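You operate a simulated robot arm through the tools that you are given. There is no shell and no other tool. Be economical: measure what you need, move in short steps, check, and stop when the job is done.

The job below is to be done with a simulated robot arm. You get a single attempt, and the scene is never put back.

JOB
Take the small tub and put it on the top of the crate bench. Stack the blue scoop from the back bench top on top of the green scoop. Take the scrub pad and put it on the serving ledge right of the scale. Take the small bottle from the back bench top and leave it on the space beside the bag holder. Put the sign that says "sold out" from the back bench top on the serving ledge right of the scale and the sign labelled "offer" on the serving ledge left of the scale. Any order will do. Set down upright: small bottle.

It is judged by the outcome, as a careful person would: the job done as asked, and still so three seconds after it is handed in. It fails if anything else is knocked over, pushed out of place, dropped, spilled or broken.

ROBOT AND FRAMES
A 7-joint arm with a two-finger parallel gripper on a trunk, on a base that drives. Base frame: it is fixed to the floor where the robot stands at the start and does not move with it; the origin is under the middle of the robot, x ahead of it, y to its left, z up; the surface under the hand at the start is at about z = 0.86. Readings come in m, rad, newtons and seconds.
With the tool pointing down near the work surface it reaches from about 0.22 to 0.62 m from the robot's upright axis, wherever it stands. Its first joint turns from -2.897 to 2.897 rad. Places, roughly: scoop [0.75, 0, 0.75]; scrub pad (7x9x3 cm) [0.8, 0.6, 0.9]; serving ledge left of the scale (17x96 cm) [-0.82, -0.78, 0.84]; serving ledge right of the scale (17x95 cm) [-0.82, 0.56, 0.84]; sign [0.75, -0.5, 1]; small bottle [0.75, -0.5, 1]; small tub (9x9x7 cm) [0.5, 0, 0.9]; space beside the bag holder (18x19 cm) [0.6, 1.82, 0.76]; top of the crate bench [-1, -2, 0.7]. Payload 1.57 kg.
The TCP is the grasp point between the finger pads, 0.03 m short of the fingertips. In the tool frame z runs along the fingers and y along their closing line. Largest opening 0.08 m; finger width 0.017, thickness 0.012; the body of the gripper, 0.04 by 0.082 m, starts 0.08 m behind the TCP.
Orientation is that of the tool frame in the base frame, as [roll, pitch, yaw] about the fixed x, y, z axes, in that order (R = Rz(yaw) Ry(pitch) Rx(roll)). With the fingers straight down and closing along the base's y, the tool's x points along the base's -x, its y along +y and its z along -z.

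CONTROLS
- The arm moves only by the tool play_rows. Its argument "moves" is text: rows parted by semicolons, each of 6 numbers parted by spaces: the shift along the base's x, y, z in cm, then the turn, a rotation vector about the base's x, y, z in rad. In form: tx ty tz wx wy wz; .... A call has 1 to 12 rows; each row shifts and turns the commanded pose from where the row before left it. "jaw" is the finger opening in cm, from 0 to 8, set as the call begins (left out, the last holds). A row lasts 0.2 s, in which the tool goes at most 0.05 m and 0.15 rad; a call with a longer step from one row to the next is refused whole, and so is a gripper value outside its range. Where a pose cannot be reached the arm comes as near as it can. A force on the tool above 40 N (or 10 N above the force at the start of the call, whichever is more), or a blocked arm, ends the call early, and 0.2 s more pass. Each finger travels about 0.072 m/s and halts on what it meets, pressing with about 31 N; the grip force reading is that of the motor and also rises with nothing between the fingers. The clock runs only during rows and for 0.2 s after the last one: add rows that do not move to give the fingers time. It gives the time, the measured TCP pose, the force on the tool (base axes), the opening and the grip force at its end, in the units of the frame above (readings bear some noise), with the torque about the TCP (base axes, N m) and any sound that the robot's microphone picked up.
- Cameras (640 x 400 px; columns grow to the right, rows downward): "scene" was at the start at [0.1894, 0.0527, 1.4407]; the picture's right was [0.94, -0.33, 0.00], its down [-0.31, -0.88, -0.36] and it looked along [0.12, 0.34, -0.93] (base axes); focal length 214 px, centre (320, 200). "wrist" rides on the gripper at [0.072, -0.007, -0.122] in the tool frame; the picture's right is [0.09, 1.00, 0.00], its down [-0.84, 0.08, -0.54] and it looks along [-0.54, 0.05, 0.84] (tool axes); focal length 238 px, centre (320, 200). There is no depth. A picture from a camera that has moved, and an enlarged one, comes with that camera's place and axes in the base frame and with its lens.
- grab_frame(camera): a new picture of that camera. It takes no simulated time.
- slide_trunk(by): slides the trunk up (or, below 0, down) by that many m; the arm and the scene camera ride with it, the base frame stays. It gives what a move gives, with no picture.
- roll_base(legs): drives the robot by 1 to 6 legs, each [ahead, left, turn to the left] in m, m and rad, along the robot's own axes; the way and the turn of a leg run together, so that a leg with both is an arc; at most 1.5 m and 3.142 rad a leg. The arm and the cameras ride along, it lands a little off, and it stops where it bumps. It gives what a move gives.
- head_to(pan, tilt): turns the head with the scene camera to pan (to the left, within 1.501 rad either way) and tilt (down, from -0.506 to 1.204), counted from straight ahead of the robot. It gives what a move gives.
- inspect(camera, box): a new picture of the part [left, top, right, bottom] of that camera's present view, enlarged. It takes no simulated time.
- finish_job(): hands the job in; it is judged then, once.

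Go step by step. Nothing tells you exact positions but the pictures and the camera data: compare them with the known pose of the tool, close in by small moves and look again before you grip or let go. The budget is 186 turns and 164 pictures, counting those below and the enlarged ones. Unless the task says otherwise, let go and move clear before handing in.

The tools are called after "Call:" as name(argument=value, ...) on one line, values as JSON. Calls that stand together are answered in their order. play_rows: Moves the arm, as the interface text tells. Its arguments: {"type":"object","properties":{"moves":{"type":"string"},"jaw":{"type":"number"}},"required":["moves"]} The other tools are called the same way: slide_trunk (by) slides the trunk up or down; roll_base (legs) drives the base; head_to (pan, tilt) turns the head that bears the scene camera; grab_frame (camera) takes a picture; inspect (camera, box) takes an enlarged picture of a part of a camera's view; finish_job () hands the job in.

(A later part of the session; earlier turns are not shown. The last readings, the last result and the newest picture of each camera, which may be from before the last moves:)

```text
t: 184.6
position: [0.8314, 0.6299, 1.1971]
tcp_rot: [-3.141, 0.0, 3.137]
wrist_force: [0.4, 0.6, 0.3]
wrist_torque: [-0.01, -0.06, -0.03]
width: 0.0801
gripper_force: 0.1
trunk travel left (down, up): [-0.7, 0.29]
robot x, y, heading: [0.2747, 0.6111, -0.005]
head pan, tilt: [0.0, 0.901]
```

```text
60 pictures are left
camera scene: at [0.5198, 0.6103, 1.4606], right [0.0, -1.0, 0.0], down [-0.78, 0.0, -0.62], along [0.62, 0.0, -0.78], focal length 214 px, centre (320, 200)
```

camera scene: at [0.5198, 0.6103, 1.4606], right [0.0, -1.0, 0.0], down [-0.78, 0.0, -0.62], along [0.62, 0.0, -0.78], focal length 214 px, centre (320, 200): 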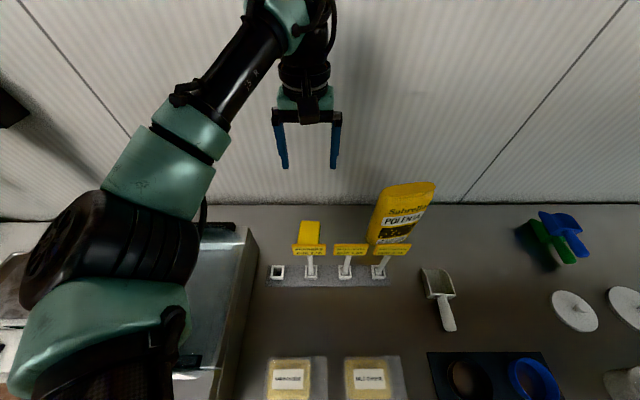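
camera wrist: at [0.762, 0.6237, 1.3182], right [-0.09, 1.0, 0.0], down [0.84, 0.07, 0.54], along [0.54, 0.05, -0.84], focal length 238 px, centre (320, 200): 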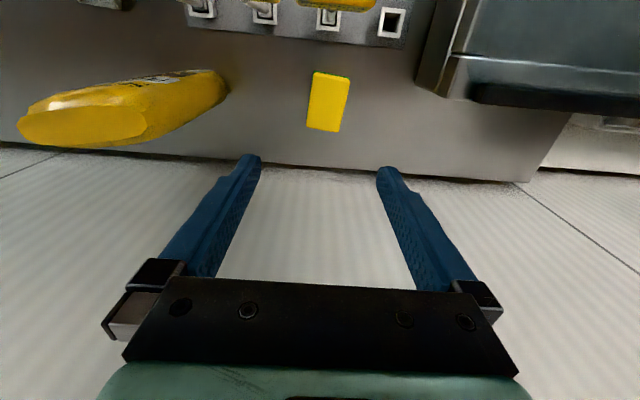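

Pad centre line measured: at x=0.855, y≈0.6435, yaw −0.06, ~6.2 cm wide. Aligning and descending part-way.

Call:
play_rows(moves="2.4 1.3 0 0 0 -0.055;0 0 -4 0 0 0;0 0 -4 0 0 0;0 0 -4 0 0 0;0 0 -4 0 0 0;0 0 -3 0 0 0;0 0 0 0 0 0")

Call:
grab_frame(camera="wrist")

Call:
inspect(camera="scene", box=[220, 130, 420, 290])

```text
t: 186.2
position: [0.8582, 0.6443, 1.0064]
tcp_rot: [-3.141, 0.0, 3.078]
wrist_force: [0.0, -0.6, -0.2]
wrist_torque: [0.0, -0.03, -0.01]
width: 0.0802
gripper_force: 0.1
trunk travel left (down, up): [-0.7, 0.29]
robot x, y, heading: [0.2709, 0.6122, 0.001]
head pan, tilt: [0.0, 0.901]
```

```text
59 pictures are left
camera wrist: at [0.7863, 0.6411, 1.128], right [-0.03, 1.0, 0.0], down [0.84, 0.03, 0.54], along [0.54, 0.02, -0.84], focal length 238 px, centre (320, 200)
```

wrist: 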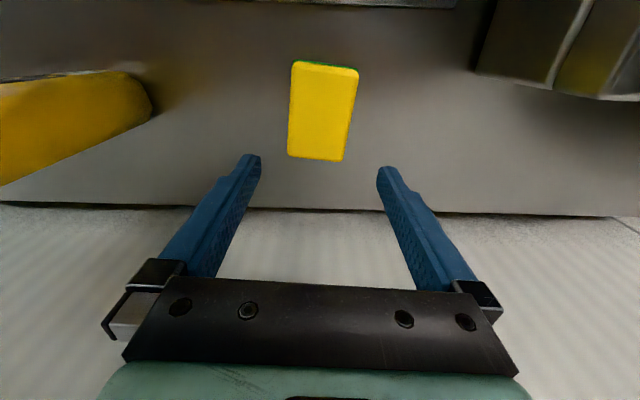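

```text
2.50 times, centred on (320, 210) of scene
camera zoom: at [0.5203, 0.61, 1.4605], right [0.0, -1.0, 0.0], down [-0.78, 0.0, -0.62], along [0.62, 0.0, -0.78], focal length 536 px, centre (320, 175)
```

zoom: 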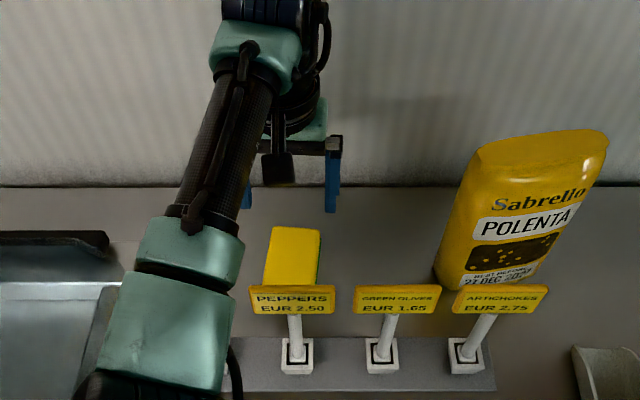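

The elbow looks low enough to threaten the PEPPERS tag if I keep descending. I'll raise the trunk so the forearm comes in from higher.

Call:
slide_trunk(by=0.18)

Call:
play_rows(moves="0 0 -4.5 0 0 0;0 0 -4.5 0 0 0;0 0 -4.5 0 0 0;0 0 -4.5 0 0 0;0 0 0 0 0 0")

Call:
grab_frame(camera="scene")

```text
t: 188.2
position: [0.8584, 0.6437, 1.1874]
tcp_rot: [3.141, 0.001, 3.083]
wrist_force: [0.4, 0.4, 0.0]
wrist_torque: [-0.01, -0.02, 0.04]
width: 0.0799
gripper_force: 0.0
trunk travel left (down, up): [-0.88, 0.11]
robot x, y, heading: [0.2745, 0.6115, -0.007]
head pan, tilt: [0.0, 0.901]
```

```text
t: 189.4
position: [0.8561, 0.6443, 1.0064]
tcp_rot: [-3.14, 0.003, 3.081]
wrist_force: [-0.4, 0.3, 0.4]
wrist_torque: [0.0, 0.02, 0.02]
width: 0.0799
gripper_force: 0.1
trunk travel left (down, up): [-0.88, 0.11]
robot x, y, heading: [0.2763, 0.6086, -0.005]
head pan, tilt: [0.0, 0.901]
```

```text
57 pictures are left
camera scene: at [0.52, 0.6101, 1.6406], right [0.0, -1.0, 0.0], down [-0.78, 0.0, -0.62], along [0.62, 0.0, -0.78], focal length 214 px, centre (320, 200)
```

scene: 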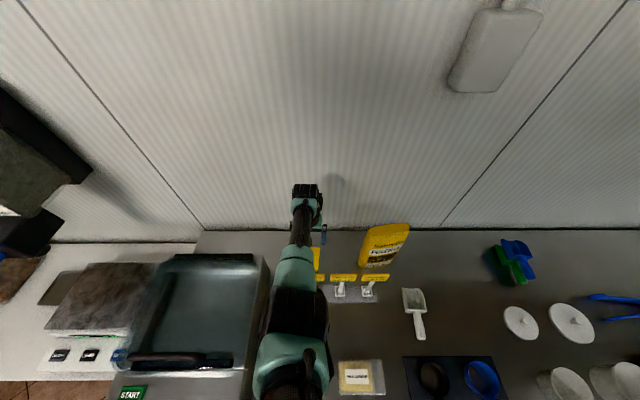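

Now the elbow is well above the tags. Continuing down to the pad.

Call:
play_rows(moves="0 0 -4 0 0 0;0 0 -3 0 0 0;0 0 -2 0 0 0;0 0 -1.2 0 0 0;0 0 0 0 0 0")

Call:
grab_frame(camera="wrist")

Call:
inspect(camera="scene", box=[240, 170, 400, 310])

```text
t: 190.6
position: [0.8284, 0.6273, 0.9387]
tcp_rot: [-3.141, 0.001, 3.082]
wrist_force: [0.0, -0.6, 0.4]
wrist_torque: [0.03, -0.04, -0.02]
width: 0.0799
gripper_force: 0.0
out of reach, approached as far as the arm can: row 1, 2, 3, 4
trunk travel left (down, up): [-0.88, 0.11]
robot x, y, heading: [0.2719, 0.6101, -0.003]
head pan, tilt: [0.0, 0.901]
```

```text
56 pictures are left
camera wrist: at [0.7568, 0.6251, 1.0604], right [-0.03, 1.0, 0.0], down [0.84, 0.03, 0.54], along [0.54, 0.02, -0.84], focal length 238 px, centre (320, 200)
```

wrist: 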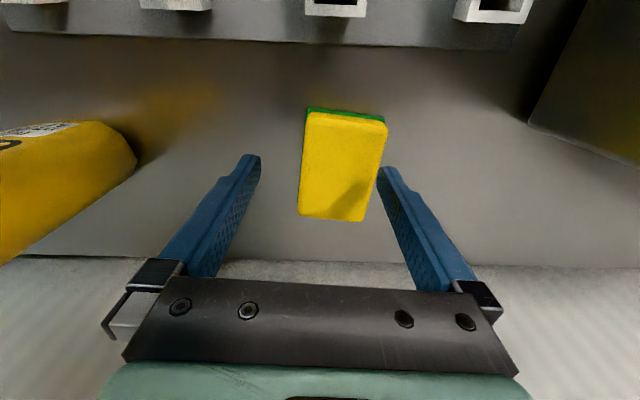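

```text
2.86 times, centred on (320, 240) of scene
camera zoom: at [0.5204, 0.6099, 1.6405], right [0.0, -1.0, 0.0], down [-0.78, 0.0, -0.62], along [0.62, 0.0, -0.78], focal length 613 px, centre (320, 86)
```

zoom: 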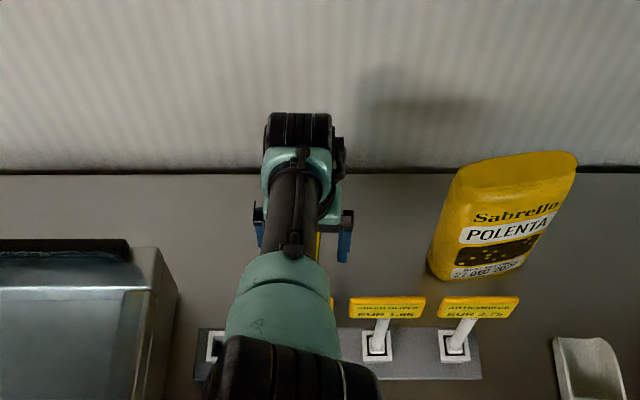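

The raised trunk costs reach. I'll go back up and descend with the trunk instead, keeping this high-elbow arm shape.

Call:
play_rows(moves="0 0 3 0 0 0;0 0 4 0 0 0;0 0 3.2 0 0 0;0 0 0 0 0 0")

Call:
slide_trunk(by=-0.06)

Call:
grab_frame(camera="wrist")

Call:
inspect(camera="scene", box=[240, 170, 400, 310])

```text
t: 191.6
position: [0.8279, 0.629, 1.0429]
tcp_rot: [3.14, 0.001, 3.082]
wrist_force: [-0.4, 1.0, -0.5]
wrist_torque: [-0.01, 0.02, 0.02]
width: 0.0801
gripper_force: 0.2
trunk travel left (down, up): [-0.88, 0.11]
robot x, y, heading: [0.274, 0.6113, 0.0]
head pan, tilt: [0.0, 0.901]
```

```text
t: 192.6
position: [0.8283, 0.6284, 0.9815]
tcp_rot: [3.141, 0.001, 3.079]
wrist_force: [-0.7, -0.8, 0.2]
wrist_torque: [0.01, 0.01, 0.03]
width: 0.08
gripper_force: 0.1
trunk travel left (down, up): [-0.82, 0.17]
robot x, y, heading: [0.2738, 0.6117, -0.007]
head pan, tilt: [0.0, 0.901]
```

```text
54 pictures are left
camera wrist: at [0.7566, 0.6254, 1.1033], right [-0.03, 1.0, 0.0], down [0.84, 0.03, 0.54], along [0.54, 0.02, -0.84], focal length 238 px, centre (320, 200)
```

wrist: 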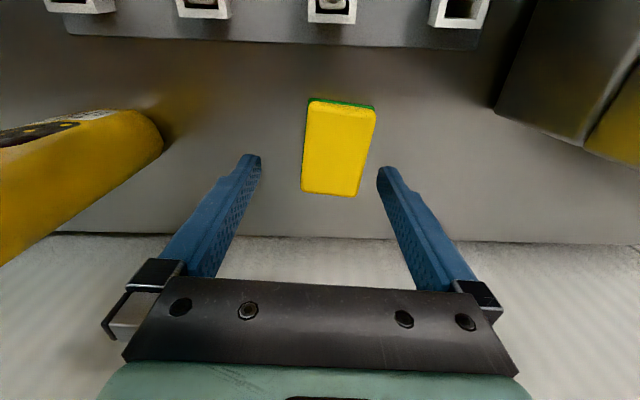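

```text
2.86 times, centred on (320, 240) of scene
camera zoom: at [0.5204, 0.6099, 1.5805], right [0.0, -1.0, 0.0], down [-0.78, 0.0, -0.62], along [0.62, 0.0, -0.78], focal length 613 px, centre (320, 86)
```

zoom: 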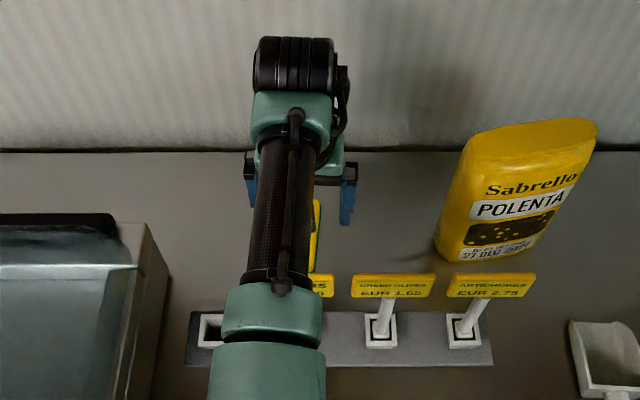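

Still tight. A steeper forearm would help, so I'll lift clear and try bringing the base a little further in.

Call:
slide_trunk(by=0.14)

Call:
play_rows(moves="-4 0 2 0 0 0;-4 0.5 1 0 0 0;0 0 0 0 0 0")

Call:
roll_base(legs=[[0.05, 0, 0]])

Call:
roll_base(legs=[[0.04, 0, 0]])

```text
t: 194.3
position: [0.8271, 0.6279, 1.1221]
tcp_rot: [3.141, 0.0, 3.084]
wrist_force: [-0.3, 0.1, 0.7]
wrist_torque: [0.02, -0.01, 0.01]
width: 0.0802
gripper_force: 0.1
trunk travel left (down, up): [-0.96, 0.03]
robot x, y, heading: [0.2735, 0.6099, -0.004]
head pan, tilt: [0.0, 0.901]
```

```text
t: 195.1
position: [0.7485, 0.6321, 1.1514]
tcp_rot: [-3.141, 0.001, 3.082]
wrist_force: [1.0, -0.6, -0.3]
wrist_torque: [0.01, 0.03, -0.03]
width: 0.0802
gripper_force: 0.1
trunk travel left (down, up): [-0.96, 0.03]
robot x, y, heading: [0.2769, 0.612, -0.003]
head pan, tilt: [0.0, 0.901]
```

```text
t: 196.0
position: [0.7945, 0.6328, 1.1535]
tcp_rot: [3.142, 0.001, 3.082]
wrist_force: [0.0, 0.4, 0.2]
wrist_torque: [0.02, -0.05, -0.01]
width: 0.0799
gripper_force: 0.1
trunk travel left (down, up): [-0.96, 0.03]
robot x, y, heading: [0.3294, 0.6147, -0.008]
head pan, tilt: [0.0, 0.901]
```

```text
t: 196.9
position: [0.8333, 0.63, 1.153]
tcp_rot: [3.139, 0.003, 3.083]
wrist_force: [0.4, 0.8, -0.1]
wrist_torque: [0.01, -0.03, -0.05]
width: 0.0802
gripper_force: 0.1
trunk travel left (down, up): [-0.96, 0.03]
robot x, y, heading: [0.3654, 0.6112, -0.001]
head pan, tilt: [0.0, 0.901]
```

No bump; reach is now only 0.49 m. Positioning over the pad and descending with the arm from a high trunk.

Call:
play_rows(moves="2.3 1.4 0 0 0 0;0 0 -4 0 0 0;0 0 -4 0 0 0;0 0 -4 0 0 0;0 0 0 0 0 0")

Call:
grab_frame(camera="scene")

Call:
grab_frame(camera="wrist")

```text
t: 198.1
position: [0.8593, 0.6437, 1.0317]
tcp_rot: [-3.141, 0.0, 3.083]
wrist_force: [-0.1, 0.1, -0.2]
wrist_torque: [0.0, 0.0, 0.0]
width: 0.08
gripper_force: 0.0
trunk travel left (down, up): [-0.96, 0.03]
robot x, y, heading: [0.3634, 0.61, -0.004]
head pan, tilt: [0.0, 0.901]
```

```text
52 pictures are left
camera scene: at [0.6099, 0.6096, 1.7205], right [0.0, -1.0, 0.0], down [-0.78, 0.0, -0.62], along [0.62, 0.0, -0.78], focal length 214 px, centre (320, 200)
```

scene: 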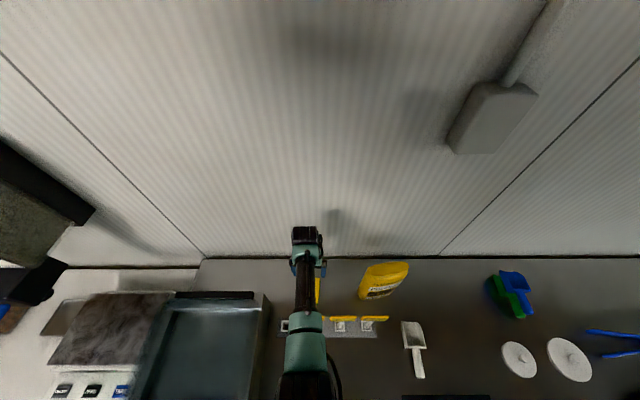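

```text
51 pictures are left
camera wrist: at [0.7878, 0.6421, 1.1522], right [-0.03, 1.0, 0.0], down [0.84, 0.03, 0.54], along [0.54, 0.02, -0.84], focal length 238 px, centre (320, 200)
```

wrist: 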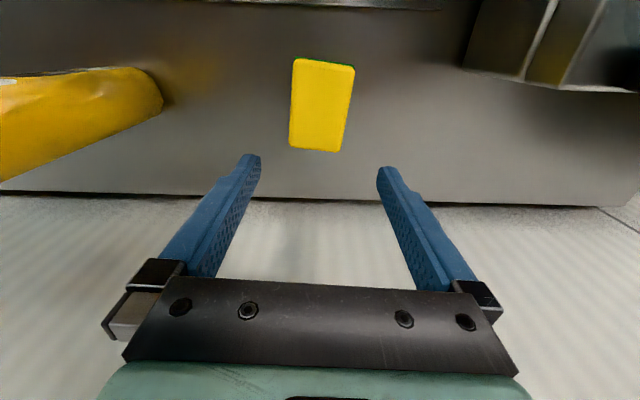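

Call:
play_rows(moves="0 0 -3.5 0 0 0;0 0 -3 0 0 0;0 0 0 0 0 0")

Call:
grab_frame(camera="scene")

```text
t: 198.9
position: [0.8598, 0.6443, 0.9664]
tcp_rot: [3.141, -0.001, 3.082]
wrist_force: [-0.4, -0.3, -0.3]
wrist_torque: [0.01, 0.02, 0.01]
width: 0.08
gripper_force: 0.0
trunk travel left (down, up): [-0.96, 0.03]
robot x, y, heading: [0.3684, 0.6116, -0.005]
head pan, tilt: [0.0, 0.901]
```

```text
50 pictures are left
camera scene: at [0.6096, 0.6097, 1.7206], right [0.0, -1.0, 0.0], down [-0.78, 0.0, -0.62], along [0.62, 0.0, -0.78], focal length 214 px, centre (320, 200)
```

scene: 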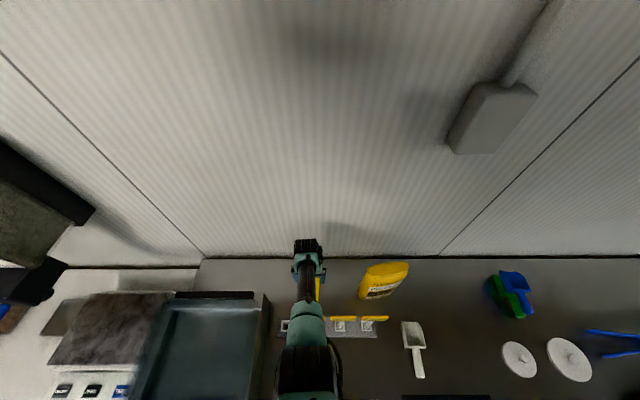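

Elbow still ~20 cm above the tags. Final descent by trunk.

Call:
slide_trunk(by=-0.067)

Call:
grab_frame(camera="wrist")

Call:
inspect(camera="scene", box=[240, 210, 400, 350])

```text
t: 199.9
position: [0.8602, 0.6441, 0.8998]
tcp_rot: [-3.141, 0.0, 3.083]
wrist_force: [-0.3, -1.0, -0.6]
wrist_torque: [0.0, -0.04, 0.01]
width: 0.0801
gripper_force: 0.0
trunk travel left (down, up): [-0.893, 0.097]
robot x, y, heading: [0.3608, 0.6081, -0.007]
head pan, tilt: [0.0, 0.901]
```

```text
49 pictures are left
camera wrist: at [0.7877, 0.6425, 1.0213], right [-0.03, 1.0, 0.0], down [0.84, 0.03, 0.54], along [0.54, 0.02, -0.84], focal length 238 px, centre (320, 200)
```

wrist: 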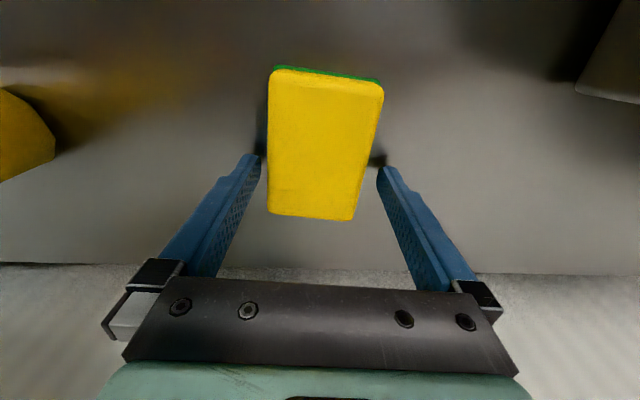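

```text
2.86 times, centred on (320, 280) of scene
camera zoom: at [0.6099, 0.6097, 1.6535], right [0.0, -1.0, 0.0], down [-0.78, 0.0, -0.62], along [0.62, 0.0, -0.78], focal length 613 px, centre (320, -29)
```

zoom: 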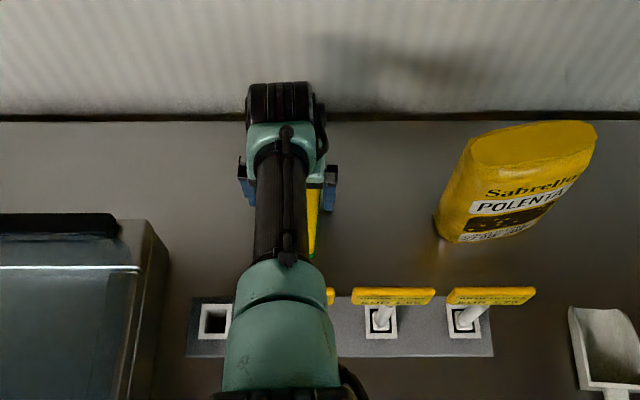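

Pad is between the fingers. Gripping, then lifting with the trunk.

Call:
play_rows(moves="0 -0.2 0 0 0 0;0 0 0 0 0 0;0 0 0 0 0 0;0 0 0 0 0 0", jaw=4)

Call:
slide_trunk(by=0.095)

Call:
grab_frame(camera="wrist")

```text
t: 200.9
position: [0.8599, 0.6426, 0.8998]
tcp_rot: [-3.141, -0.001, 3.082]
wrist_force: [1.1, 0.1, 1.0]
wrist_torque: [0.04, 0.02, 0.0]
width: 0.0608
gripper_force: 31.0
trunk travel left (down, up): [-0.893, 0.097]
robot x, y, heading: [0.3658, 0.6092, -0.007]
head pan, tilt: [0.0, 0.901]
```

```text
t: 202.2
position: [0.8591, 0.6439, 0.9946]
tcp_rot: [-3.141, -0.001, 3.081]
wrist_force: [0.2, -0.3, -0.5]
wrist_torque: [0.0, -0.03, -0.02]
width: 0.061
gripper_force: 31.1
trunk travel left (down, up): [-0.988, 0.002]
robot x, y, heading: [0.366, 0.61, -0.006]
head pan, tilt: [0.0, 0.901]
```

```text
47 pictures are left
camera wrist: at [0.7879, 0.6408, 1.1164], right [-0.03, 1.0, 0.0], down [0.84, 0.03, 0.54], along [0.54, 0.02, -0.84], focal length 238 px, centre (320, 200)
```

wrist: 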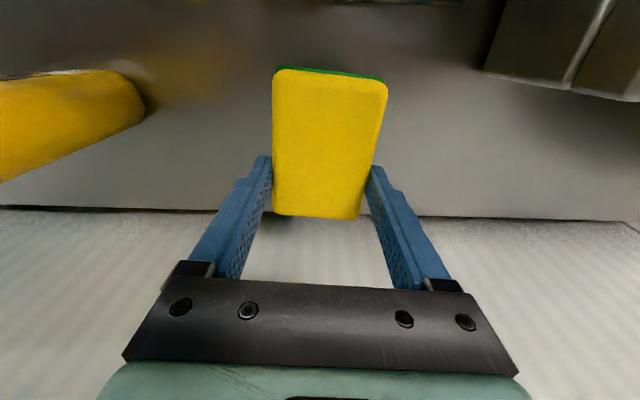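

Pad lifted. Raising above the tags, then retracting and driving to the right ledge.

Call:
play_rows(moves="0 0 4 0 0 0;0 0 4 0 0 0;0 0 4 0 0 0;0 0 4 0 0 0;0 0 4 0 0 0;-4 0 0 0 0 0;-4 0 0 0 0 0;0 0 0 0 0 0")

Call:
roll_base(legs=[[-0.5, 0, 0]])

Call:
slide_trunk(by=-0.288)

Call:
grab_frame(camera="scene")

```text
t: 204.0
position: [0.779, 0.6435, 1.194]
tcp_rot: [3.141, -0.001, 3.082]
wrist_force: [-0.3, 0.5, -0.7]
wrist_torque: [0.0, 0.01, -0.01]
width: 0.0606
gripper_force: 30.9
trunk travel left (down, up): [-0.988, 0.002]
robot x, y, heading: [0.3639, 0.6094, -0.007]
head pan, tilt: [0.0, 0.901]
```

```text
t: 207.0
position: [0.2838, 0.6439, 1.1936]
tcp_rot: [3.14, 0.0, 3.083]
wrist_force: [0.3, 0.0, 0.1]
wrist_torque: [0.02, -0.02, 0.01]
width: 0.0608
gripper_force: 30.7
trunk travel left (down, up): [-0.988, 0.002]
robot x, y, heading: [-0.1287, 0.6105, -0.007]
head pan, tilt: [0.0, 0.901]
```

```text
t: 209.9
position: [0.2827, 0.6441, 0.9048]
tcp_rot: [3.141, 0.0, 3.084]
wrist_force: [-0.3, 0.2, 0.1]
wrist_torque: [0.0, 0.04, -0.02]
width: 0.0607
gripper_force: 30.5
trunk travel left (down, up): [-0.7, 0.29]
robot x, y, heading: [-0.1329, 0.6093, -0.003]
head pan, tilt: [0.0, 0.901]
```

```text
46 pictures are left
camera scene: at [0.1141, 0.611, 1.4605], right [0.0, -1.0, 0.0], down [-0.78, 0.0, -0.62], along [0.62, 0.0, -0.78], focal length 214 px, centre (320, 200)
```

scene: 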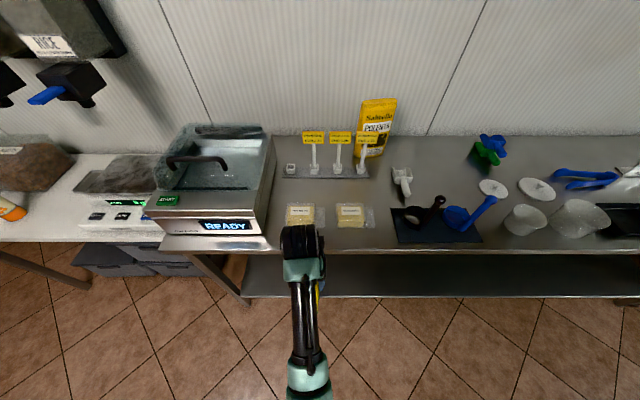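

Tags undisturbed. Raising the hand and turning to the right ledge.

Call:
play_rows(moves="0 0 4.5 0 0 0;0 0 4.5 0 0 0;0 0 4.5 0 0 0;0 0 4.5 0 0 0;0 0 4 0 0 0;0 0 0 0 0 0")

Call:
head_to(pan=1.0, tilt=0.5)

Call:
inspect(camera="scene", box=[220, 150, 500, 350])

Call:
roll_base(legs=[[0, 0, 3.138], [0.1, 0.1, 0]])

Call:
head_to(pan=0.1, tilt=0.9)

Call:
grab_frame(camera="scene")

Call:
grab_frame(camera="wrist")

```text
t: 211.3
position: [0.2828, 0.6436, 0.9056]
tcp_rot: [-3.141, 0.001, 3.085]
wrist_force: [-0.3, 0.0, 0.8]
wrist_torque: [0.01, 0.01, -0.01]
width: 0.061
gripper_force: 30.8
out of reach, approached as far as the arm can: row 1, 2, 3, 4, 5
trunk travel left (down, up): [-0.7, 0.29]
robot x, y, heading: [-0.1337, 0.6123, -0.005]
head pan, tilt: [0.0, 0.901]
```

```text
t: 212.5
position: [0.2841, 0.6442, 0.9064]
tcp_rot: [-3.142, 0.0, 3.083]
wrist_force: [-0.2, 0.3, 0.1]
wrist_torque: [-0.01, -0.03, -0.01]
width: 0.0607
gripper_force: 31.3
trunk travel left (down, up): [-0.7, 0.29]
robot x, y, heading: [-0.1317, 0.6107, 0.0]
head pan, tilt: [1.0, 0.499]
```

```text
2.00 times, centred on (360, 250) of scene
camera zoom: at [0.0879, 0.6875, 1.4943], right [0.84, -0.54, 0.0], down [-0.26, -0.4, -0.88], along [0.47, 0.74, -0.48], focal length 429 px, centre (240, 100)
```

zoom: 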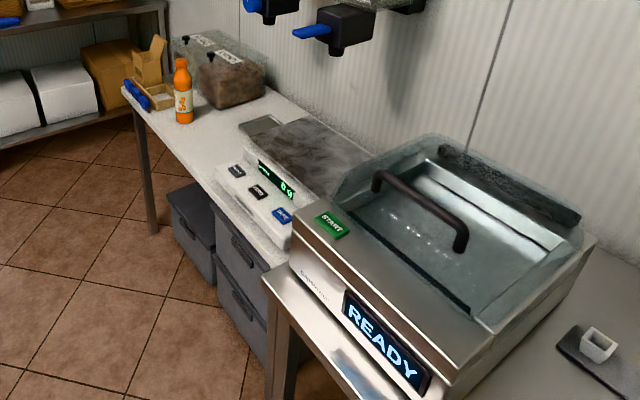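

```text
t: 221.2
position: [-0.6466, 0.4716, 0.9047]
tcp_rot: [-3.14, 0.0, -0.043]
wrist_force: [-0.4, 0.5, -1.1]
wrist_torque: [0.03, 0.0, 0.03]
width: 0.0607
gripper_force: 31.5
trunk travel left (down, up): [-0.7, 0.29]
robot x, y, heading: [-0.2292, 0.5106, -3.125]
head pan, tilt: [1.0, 0.499]
```

```text
t: 222.4
position: [-0.6459, 0.4713, 0.9052]
tcp_rot: [3.141, 0.0, -0.045]
wrist_force: [-0.1, 0.2, -1.0]
wrist_torque: [-0.02, 0.03, -0.02]
width: 0.0606
gripper_force: 31.0
trunk travel left (down, up): [-0.7, 0.29]
robot x, y, heading: [-0.2305, 0.5129, -3.128]
head pan, tilt: [0.099, 0.901]
```

```text
44 pictures are left
camera scene: at [-0.4749, 0.4993, 1.4605], right [-0.11, 0.99, 0.0], down [0.78, 0.09, -0.62], along [-0.62, -0.07, -0.78], focal length 214 px, centre (320, 200)
```

scene: 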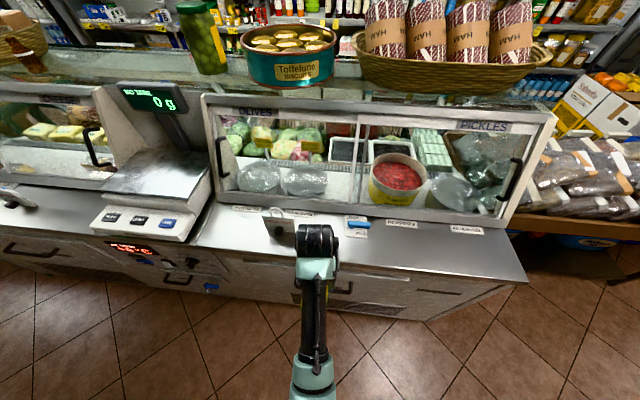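

```text
43 pictures are left
camera wrist: at [-0.5733, 0.4743, 1.027], right [0.05, -1.0, 0.0], down [-0.84, -0.04, 0.54], along [-0.54, -0.03, -0.84], focal length 238 px, centre (320, 200)
```

wrist: 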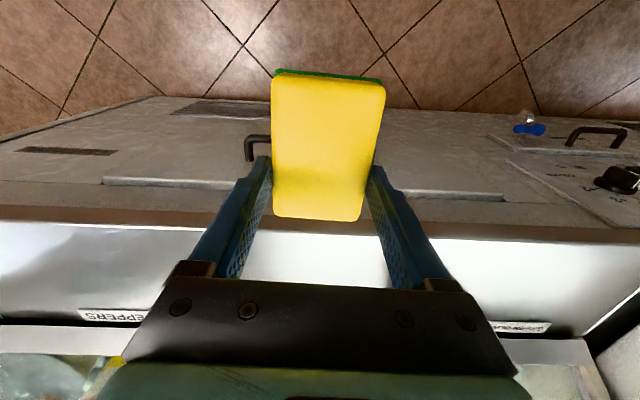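

The bottle stands fine. Trunk up for clearance, then reaching over the ledge at y≈0.46, between the sign and the lock lever.

Call:
slide_trunk(by=0.12)

Call:
roll_base(legs=[[0.07, 0, 0]])

Call:
play_rows(moves="-3 0 0 0 0 0;-3 -0.3 0 0 0 0;-3 -0.3 0 0 0 0;-2 -0.3 0 0 0 0;0 0 0 0 0 0")

Call:
grab_frame(camera="wrist")

Call:
grab_frame(camera="scene")

```text
t: 223.9
position: [-0.6476, 0.4709, 1.0248]
tcp_rot: [-3.14, 0.001, -0.044]
wrist_force: [0.1, 0.0, -1.6]
wrist_torque: [0.01, 0.01, 0.05]
width: 0.0606
gripper_force: 30.7
trunk travel left (down, up): [-0.82, 0.17]
robot x, y, heading: [-0.23, 0.5079, -3.131]
head pan, tilt: [0.099, 0.901]
```

```text
t: 225.0
position: [-0.7162, 0.47, 1.0252]
tcp_rot: [-3.141, 0.0, -0.044]
wrist_force: [-0.7, -0.2, 0.2]
wrist_torque: [-0.01, -0.02, 0.03]
width: 0.0607
gripper_force: 30.9
trunk travel left (down, up): [-0.82, 0.17]
robot x, y, heading: [-0.2971, 0.5105, -3.132]
head pan, tilt: [0.099, 0.901]
```

```text
t: 226.2
position: [-0.8264, 0.4613, 1.0257]
tcp_rot: [-3.14, -0.001, -0.044]
wrist_force: [0.9, 0.3, -0.5]
wrist_torque: [-0.01, 0.0, -0.02]
width: 0.0606
gripper_force: 30.9
trunk travel left (down, up): [-0.82, 0.17]
robot x, y, heading: [-0.2994, 0.5121, -3.126]
head pan, tilt: [0.099, 0.901]
```

```text
42 pictures are left
camera wrist: at [-0.7534, 0.4646, 1.1475], right [0.05, -1.0, 0.0], down [-0.84, -0.04, 0.54], along [-0.54, -0.03, -0.84], focal length 238 px, centre (320, 200)
```

wrist: 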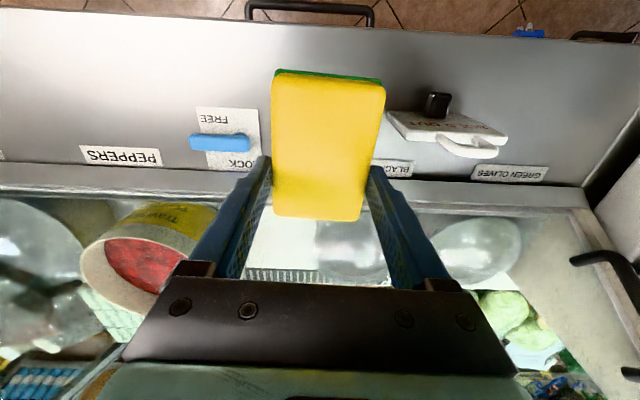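

```text
41 pictures are left
camera scene: at [-0.5439, 0.4984, 1.5806], right [-0.11, 0.99, 0.0], down [0.78, 0.09, -0.62], along [-0.62, -0.07, -0.78], focal length 214 px, centre (320, 200)
```

scene: 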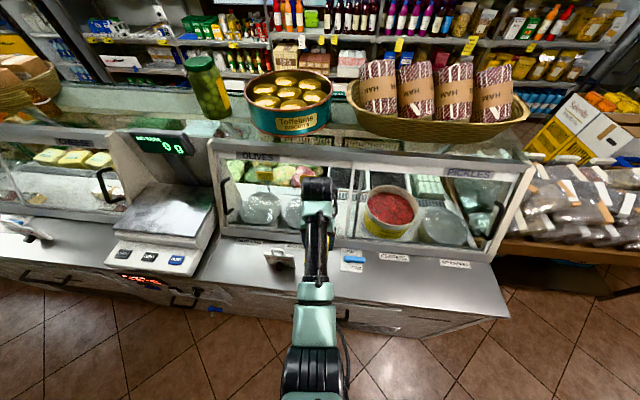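

Clear on both sides. Lowering with the trunk.

Call:
slide_trunk(by=-0.135)

Call:
play_rows(moves="0 0 -0.4 0 0 0;0 0 -0.3 0 0 0;0 0 0 0 0 0")

Call:
play_rows(moves="0 0 -0.3 0 0 0;0 0 0 0 0 0")

```text
t: 227.8
position: [-0.8253, 0.4622, 0.8918]
tcp_rot: [-3.14, 0.001, -0.045]
wrist_force: [0.1, -0.5, -1.3]
wrist_torque: [0.02, 0.01, 0.01]
width: 0.0606
gripper_force: 30.8
trunk travel left (down, up): [-0.685, 0.305]
robot x, y, heading: [-0.3, 0.5141, -3.129]
head pan, tilt: [0.099, 0.901]
```

```text
t: 228.6
position: [-0.8255, 0.4622, 0.8827]
tcp_rot: [-3.141, -0.001, -0.044]
wrist_force: [0.3, -0.5, -0.1]
wrist_torque: [0.01, 0.0, 0.01]
width: 0.0608
gripper_force: 30.6
trunk travel left (down, up): [-0.685, 0.305]
robot x, y, heading: [-0.3033, 0.5099, -3.123]
head pan, tilt: [0.099, 0.901]
```

```text
t: 229.2
position: [-0.8258, 0.4608, 0.8805]
tcp_rot: [-3.141, 0.0, -0.044]
wrist_force: [0.2, 1.0, -0.6]
wrist_torque: [0.02, 0.0, 0.0]
width: 0.0604
gripper_force: 30.9
trunk travel left (down, up): [-0.685, 0.305]
robot x, y, heading: [-0.3, 0.5111, -3.126]
head pan, tilt: [0.099, 0.901]
```

Call:
play_rows(moves="0 0 -0.25 0 0 0;0 0 0 0 0 0")

Call:
play_rows(moves="0 0 -0.2 0 0 0;0 0 0 0 0 0")

```text
t: 229.8
position: [-0.827, 0.4612, 0.8808]
tcp_rot: [3.141, 0.004, -0.041]
wrist_force: [1.7, -1.1, 12.8]
wrist_torque: [0.0, -0.51, 0.03]
width: 0.0609
gripper_force: 30.8
trunk travel left (down, up): [-0.685, 0.305]
robot x, y, heading: [-0.3025, 0.5082, -3.133]
head pan, tilt: [0.099, 0.901]
```

```text
t: 230.4
position: [-0.8256, 0.4615, 0.8796]
tcp_rot: [3.14, 0.009, -0.044]
wrist_force: [1.9, 0.1, 29.3]
wrist_torque: [0.03, -0.6, 0.02]
width: 0.0607
gripper_force: 31.0
trunk travel left (down, up): [-0.685, 0.305]
robot x, y, heading: [-0.2962, 0.513, -3.127]
head pan, tilt: [0.099, 0.901]
```

Touching down. Easing off, opening, and rising.

Call:
play_rows(moves="0 0 0.3 0 0 0;0 0 0 0 0 0")

Call:
play_rows(moves="0 0 0 0 0 0;0 0 0 0 0 0;0 0 0 0 0 0", jaw=7.6)

Call:
slide_trunk(by=0.2)

Call:
grab_frame(camera="wrist")

```text
t: 231.0
position: [-0.8268, 0.4602, 0.8791]
tcp_rot: [3.141, 0.003, -0.044]
wrist_force: [-3.8, -1.5, 15.3]
wrist_torque: [-0.06, 0.5, -0.02]
width: 0.0606
gripper_force: 31.1
trunk travel left (down, up): [-0.685, 0.305]
robot x, y, heading: [-0.3039, 0.5105, -3.13]
head pan, tilt: [0.099, 0.901]
```

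```text
t: 231.8
position: [-0.8259, 0.4618, 0.878]
tcp_rot: [-3.141, -0.003, -0.043]
wrist_force: [1.1, 0.4, -0.2]
wrist_torque: [-0.03, 0.0, 0.04]
width: 0.076
gripper_force: 0.1
trunk travel left (down, up): [-0.685, 0.305]
robot x, y, heading: [-0.2993, 0.5084, -3.126]
head pan, tilt: [0.099, 0.901]
```

```text
t: 234.0
position: [-0.8267, 0.4616, 1.0794]
tcp_rot: [3.141, -0.001, -0.043]
wrist_force: [-0.3, -0.5, 0.4]
wrist_torque: [0.01, -0.02, 0.04]
width: 0.0761
gripper_force: 0.0
trunk travel left (down, up): [-0.885, 0.105]
robot x, y, heading: [-0.3006, 0.51, -3.122]
head pan, tilt: [0.099, 0.901]
```

```text
40 pictures are left
camera wrist: at [-0.7534, 0.4647, 1.2007], right [0.05, -1.0, 0.0], down [-0.84, -0.04, 0.54], along [-0.54, -0.03, -0.84], focal length 238 px, centre (320, 200)
```

wrist: 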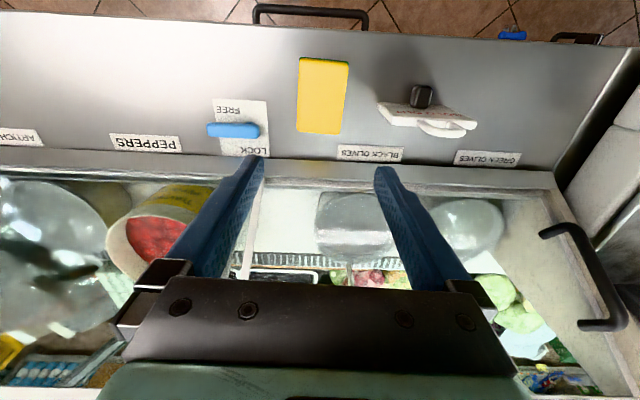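

Pad is in place. Last: the small tub. Retracting and driving back to the bench.

Call:
play_rows(moves="4 0 0 0 0 0;4 0 0 0 0 0;2 0 0 0 0 0;0 0 0 0 0 0")

Call:
roll_base(legs=[[-0.16, 0, 0], [0, 0, -3.14], [0.06, -0.5, 0]])

Call:
slide_trunk(by=-0.08)

Call:
head_to(pan=0.0, tilt=1.0)

Call:
grab_frame(camera="scene")

Call:
grab_frame(camera="wrist")

```text
t: 235.0
position: [-0.7266, 0.4623, 1.0795]
tcp_rot: [3.142, 0.0, -0.041]
wrist_force: [-0.3, -0.4, 0.7]
wrist_torque: [0.01, 0.01, -0.01]
width: 0.076
gripper_force: 0.1
trunk travel left (down, up): [-0.885, 0.105]
robot x, y, heading: [-0.2964, 0.5094, -3.123]
head pan, tilt: [0.099, 0.901]
```

```text
t: 246.3
position: [0.3454, 0.0519, 1.0797]
tcp_rot: [-3.141, 0.0, 3.079]
wrist_force: [0.0, 0.5, 0.1]
wrist_torque: [-0.01, -0.03, 0.01]
width: 0.0757
gripper_force: 0.1
trunk travel left (down, up): [-0.885, 0.105]
robot x, y, heading: [-0.0837, 0.0091, -0.005]
head pan, tilt: [0.099, 0.901]
```

```text
t: 247.5
position: [0.3454, 0.0522, 0.999]
tcp_rot: [3.142, 0.0, 3.081]
wrist_force: [-0.1, -0.2, 0.6]
wrist_torque: [0.0, 0.01, -0.03]
width: 0.0761
gripper_force: 0.2
trunk travel left (down, up): [-0.805, 0.185]
robot x, y, heading: [-0.0809, 0.0145, -0.005]
head pan, tilt: [0.099, 0.901]
```

```text
t: 248.2
position: [0.3447, 0.0518, 0.9988]
tcp_rot: [-3.141, 0.0, 3.08]
wrist_force: [-0.1, 0.2, 0.9]
wrist_torque: [0.01, 0.0, 0.0]
width: 0.076
gripper_force: 0.1
trunk travel left (down, up): [-0.805, 0.185]
robot x, y, heading: [-0.0819, 0.011, -0.003]
head pan, tilt: [0.0, 1.0]
```

```text
39 pictures are left
camera scene: at [0.1582, 0.011, 1.5583], right [0.0, -1.0, 0.0], down [-0.84, 0.0, -0.54], along [0.54, 0.0, -0.84], focal length 214 px, centre (320, 200)
```

scene: 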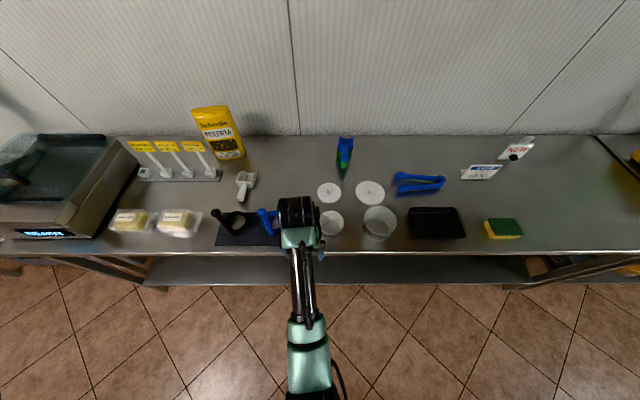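

```text
38 pictures are left
camera wrist: at [0.2734, 0.0496, 1.1205], right [-0.03, 1.0, 0.0], down [0.84, 0.03, 0.54], along [0.54, 0.02, -0.84], focal length 238 px, centre (320, 200)
```

wrist: 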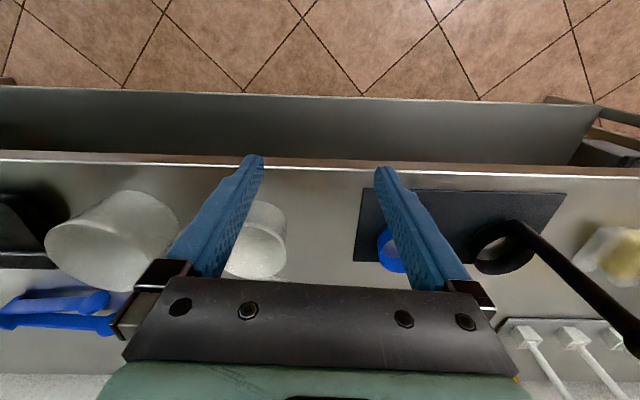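

Small tub at about (0.481,-0.026). I'll move above it to measure the rim; the grasp will pinch the left wall (one finger inside).

Call:
slide_trunk(by=0.09)

Call:
play_rows(moves="3 -1.5 0 0 0 0.06;3 -1.5 0 0 0 0;2 -0.5 0 0 0 0;0 0 0 0 0 0")

Call:
grab_frame(camera="wrist")

```text
t: 249.4
position: [0.3455, 0.0525, 1.0889]
tcp_rot: [-3.141, -0.001, 3.08]
wrist_force: [-0.5, 0.5, 0.0]
wrist_torque: [-0.02, -0.02, 0.02]
width: 0.0758
gripper_force: 0.1
trunk travel left (down, up): [-0.895, 0.095]
robot x, y, heading: [-0.0807, 0.0112, -0.004]
head pan, tilt: [0.0, 1.0]
```

```text
t: 250.4
position: [0.4245, 0.0151, 1.0892]
tcp_rot: [3.141, 0.0, 3.139]
wrist_force: [-1.2, 0.1, 0.1]
wrist_torque: [-0.02, 0.0, -0.04]
width: 0.076
gripper_force: 0.1
trunk travel left (down, up): [-0.895, 0.095]
robot x, y, heading: [-0.0864, 0.011, -0.005]
head pan, tilt: [0.0, 1.0]
```

```text
37 pictures are left
camera wrist: at [0.3538, 0.0099, 1.2102], right [-0.09, 1.0, 0.0], down [0.84, 0.08, 0.54], along [0.54, 0.05, -0.84], focal length 238 px, centre (320, 200)
```

wrist: 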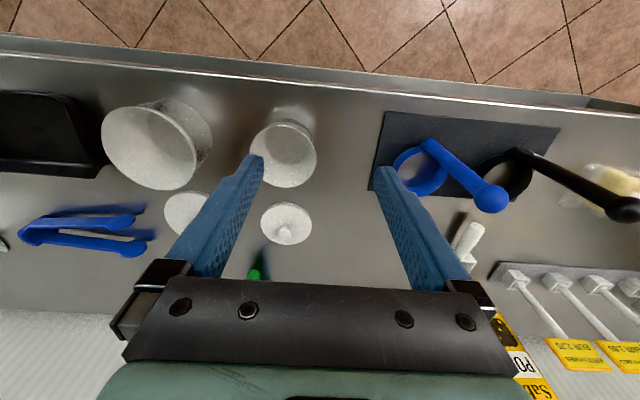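

Rim: centre ≈(0.471,-0.026), left edge y≈0.0166. Moving the hand over the left wall, and lowering part-way to check.

Call:
play_rows(moves="4 0 0 0 0 0;0.6 0 -3 0 0 0;0 0 -4 0 0 0;0 0 -3 0 0 0;0 0 0 0 0 0", jaw=4.5)

Call:
grab_frame(camera="wrist")

Call:
inspect(camera="scene", box=[250, 160, 410, 260])

```text
t: 251.6
position: [0.4712, 0.018, 0.9885]
tcp_rot: [3.141, -0.001, 3.14]
wrist_force: [0.8, -0.1, -0.1]
wrist_torque: [0.0, 0.0, 0.01]
width: 0.0449
gripper_force: 0.2
trunk travel left (down, up): [-0.895, 0.095]
robot x, y, heading: [-0.0842, 0.0103, -0.005]
head pan, tilt: [0.0, 1.0]
```

```text
36 pictures are left
camera wrist: at [0.3996, 0.0106, 1.11], right [-0.09, 1.0, 0.0], down [0.84, 0.08, 0.54], along [0.54, 0.05, -0.84], focal length 238 px, centre (320, 200)
```

wrist: 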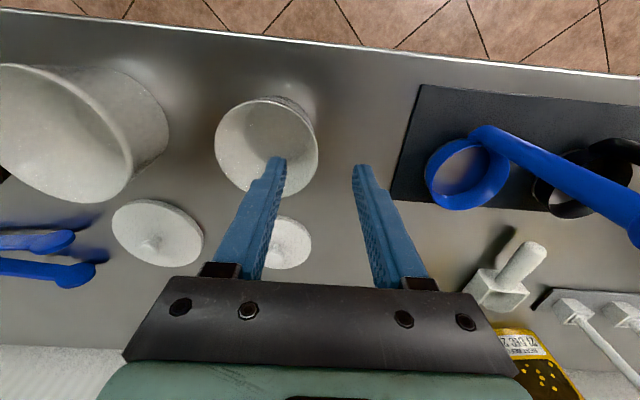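

```text
4.00 times, centred on (330, 210) of scene
camera zoom: at [0.1576, 0.0109, 1.6484], right [0.0, -1.0, 0.0], down [-0.84, 0.0, -0.54], along [0.54, 0.0, -0.84], focal length 858 px, centre (280, 160)
```

zoom: 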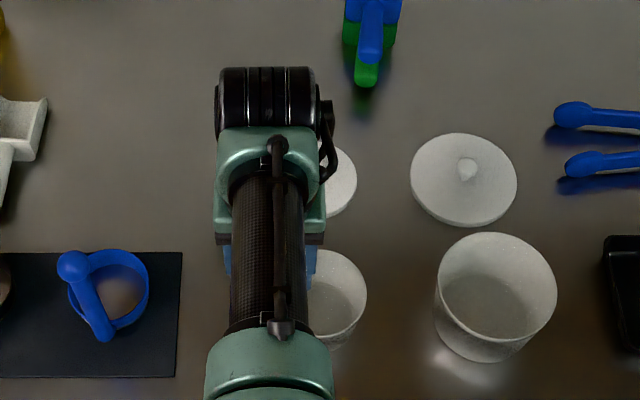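

Call:
play_rows(moves="0 -0.35 0 0 0 0;0 0 -3 0 0 0;0 0 -3 0 0 0;0 0 -2 0 0 0;0 0 0 0 0 0")

Call:
grab_frame(camera="wrist")

```text
t: 252.8
position: [0.4515, 0.0129, 0.925]
tcp_rot: [3.141, 0.0, 3.139]
wrist_force: [0.5, 0.9, -0.6]
wrist_torque: [0.0, -0.01, 0.01]
width: 0.0451
gripper_force: 0.0
out of reach, approached as far as the arm can: row 3, 4
trunk travel left (down, up): [-0.895, 0.095]
robot x, y, heading: [-0.0823, 0.0144, -0.006]
head pan, tilt: [0.0, 1.0]
```

```text
34 pictures are left
camera wrist: at [0.3811, 0.0071, 1.0453], right [-0.09, 1.0, 0.0], down [0.84, 0.08, 0.54], along [0.54, 0.05, -0.84], focal length 238 px, centre (320, 200)
```

wrist: 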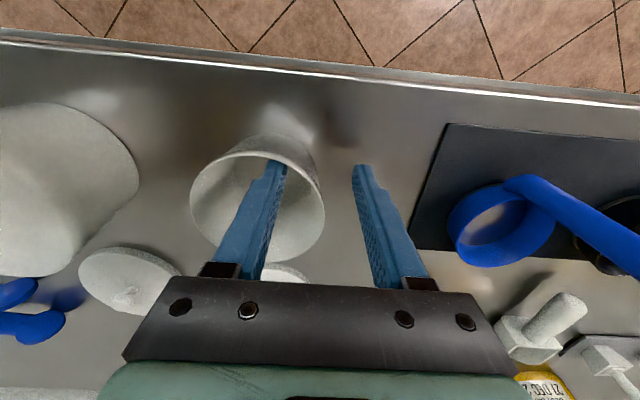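

The raised trunk limits downward reach; I'll re-centre and use the trunk to descend.

Call:
slide_trunk(by=0.07)

Call:
play_rows(moves="2 0.1 0 0 0 0;0 0 0 0 0 0")

Call:
slide_trunk(by=-0.08)

Call:
grab_frame(camera="wrist")

```text
t: 253.9
position: [0.4519, 0.0152, 0.9938]
tcp_rot: [3.141, -0.001, -3.141]
wrist_force: [-0.4, 0.4, 0.9]
wrist_torque: [0.01, 0.02, -0.02]
width: 0.045
gripper_force: 0.0
trunk travel left (down, up): [-0.965, 0.025]
robot x, y, heading: [-0.0856, 0.0144, -0.008]
head pan, tilt: [0.0, 1.0]
```

```text
t: 254.5
position: [0.4586, 0.014, 1.0035]
tcp_rot: [3.141, 0.001, 3.14]
wrist_force: [0.2, 0.4, 0.4]
wrist_torque: [0.01, -0.03, 0.0]
width: 0.045
gripper_force: 0.1
out of reach, approached as far as the arm can: row 1
trunk travel left (down, up): [-0.965, 0.025]
robot x, y, heading: [-0.084, 0.0137, -0.007]
head pan, tilt: [0.0, 1.0]
```

```text
t: 255.7
position: [0.4602, 0.0144, 0.9235]
tcp_rot: [3.141, 0.0, 3.141]
wrist_force: [-0.2, -0.5, 1.0]
wrist_torque: [-0.05, 0.0, 0.02]
width: 0.0449
gripper_force: 0.0
trunk travel left (down, up): [-0.885, 0.105]
robot x, y, heading: [-0.0833, 0.0108, -0.008]
head pan, tilt: [0.0, 1.0]
```

```text
33 pictures are left
camera wrist: at [0.3884, 0.0078, 1.0448], right [-0.09, 1.0, 0.0], down [0.84, 0.08, 0.54], along [0.54, 0.05, -0.84], focal length 238 px, centre (320, 200)
```

wrist: 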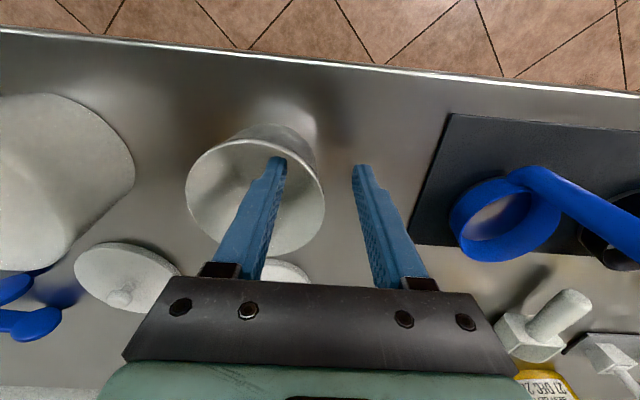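

Call:
roll_base(legs=[[0.012, 0, 0]])

Call:
slide_trunk(by=-0.012)

Call:
play_rows(moves="0 0 0 0 0 0;0 0 0 0 0 0;0 0 0 0 0 0;0 0 0 0 0 0", jaw=0)

Call:
grab_frame(camera="wrist")

```text
t: 256.4
position: [0.4705, 0.0142, 0.9247]
tcp_rot: [3.141, 0.001, 3.14]
wrist_force: [0.5, 0.0, -0.4]
wrist_torque: [0.0, -0.01, -0.02]
width: 0.0449
gripper_force: 0.0
trunk travel left (down, up): [-0.885, 0.105]
robot x, y, heading: [-0.0685, 0.0121, -0.005]
head pan, tilt: [0.0, 1.0]
```

```text
t: 257.0
position: [0.4716, 0.0142, 0.9112]
tcp_rot: [3.141, 0.0, -3.142]
wrist_force: [0.1, 0.6, 0.1]
wrist_torque: [-0.03, -0.01, -0.04]
width: 0.0448
gripper_force: 0.1
trunk travel left (down, up): [-0.873, 0.117]
robot x, y, heading: [-0.0771, 0.0102, -0.003]
head pan, tilt: [0.0, 1.0]
```

```text
t: 258.0
position: [0.4724, 0.0157, 0.913]
tcp_rot: [-3.139, 0.005, -3.141]
wrist_force: [5.1, -1.4, 13.8]
wrist_torque: [-1.13, -0.16, 0.34]
width: 0.0061
gripper_force: 25.8
trunk travel left (down, up): [-0.873, 0.117]
robot x, y, heading: [-0.072, 0.012, -0.007]
head pan, tilt: [0.0, 1.0]
```

```text
32 pictures are left
camera wrist: at [0.4013, 0.0077, 1.0343], right [-0.09, 1.0, 0.0], down [0.83, 0.08, 0.55], along [0.54, 0.05, -0.84], focal length 238 px, centre (320, 200)
```

wrist: 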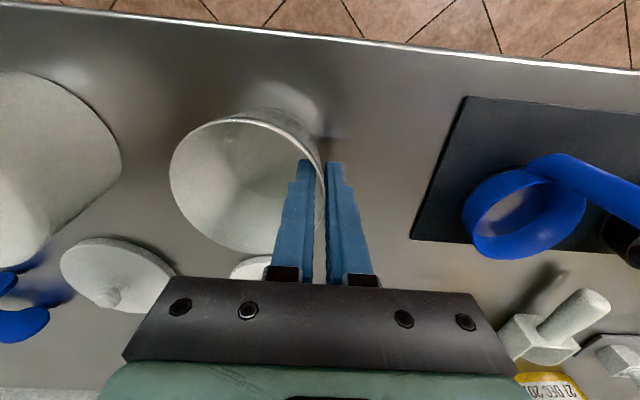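

Wall gripped (6 mm). Lifting gently.

Call:
slide_trunk(by=0.03)

Call:
grab_frame(camera="wrist")

Call:
inspect(camera="scene", box=[250, 160, 410, 260])

```text
t: 258.8
position: [0.4697, 0.0154, 0.9394]
tcp_rot: [-3.14, -0.003, 3.14]
wrist_force: [0.1, 0.2, 0.3]
wrist_torque: [0.01, 0.0, 0.02]
width: 0.0033
gripper_force: 24.0
trunk travel left (down, up): [-0.903, 0.087]
robot x, y, heading: [-0.0723, 0.013, -0.002]
head pan, tilt: [0.0, 1.0]
```

```text
31 pictures are left
camera wrist: at [0.3995, 0.0079, 1.0621], right [-0.09, 1.0, 0.0], down [0.84, 0.08, 0.54], along [0.54, 0.05, -0.84], focal length 238 px, centre (320, 200)
```

wrist: 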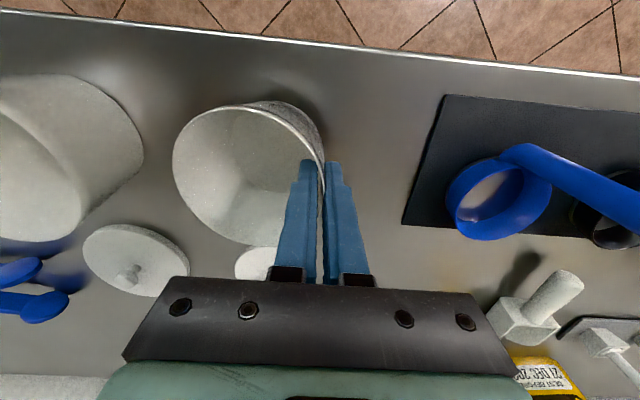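

```text
4.00 times, centred on (330, 210) of scene
camera zoom: at [0.17, 0.0108, 1.6562], right [0.0, -1.0, 0.0], down [-0.84, 0.0, -0.54], along [0.54, 0.0, -0.84], focal length 858 px, centre (280, 160)
```

zoom: 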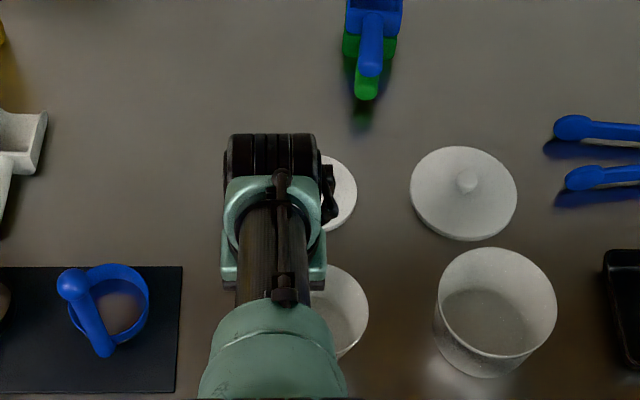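

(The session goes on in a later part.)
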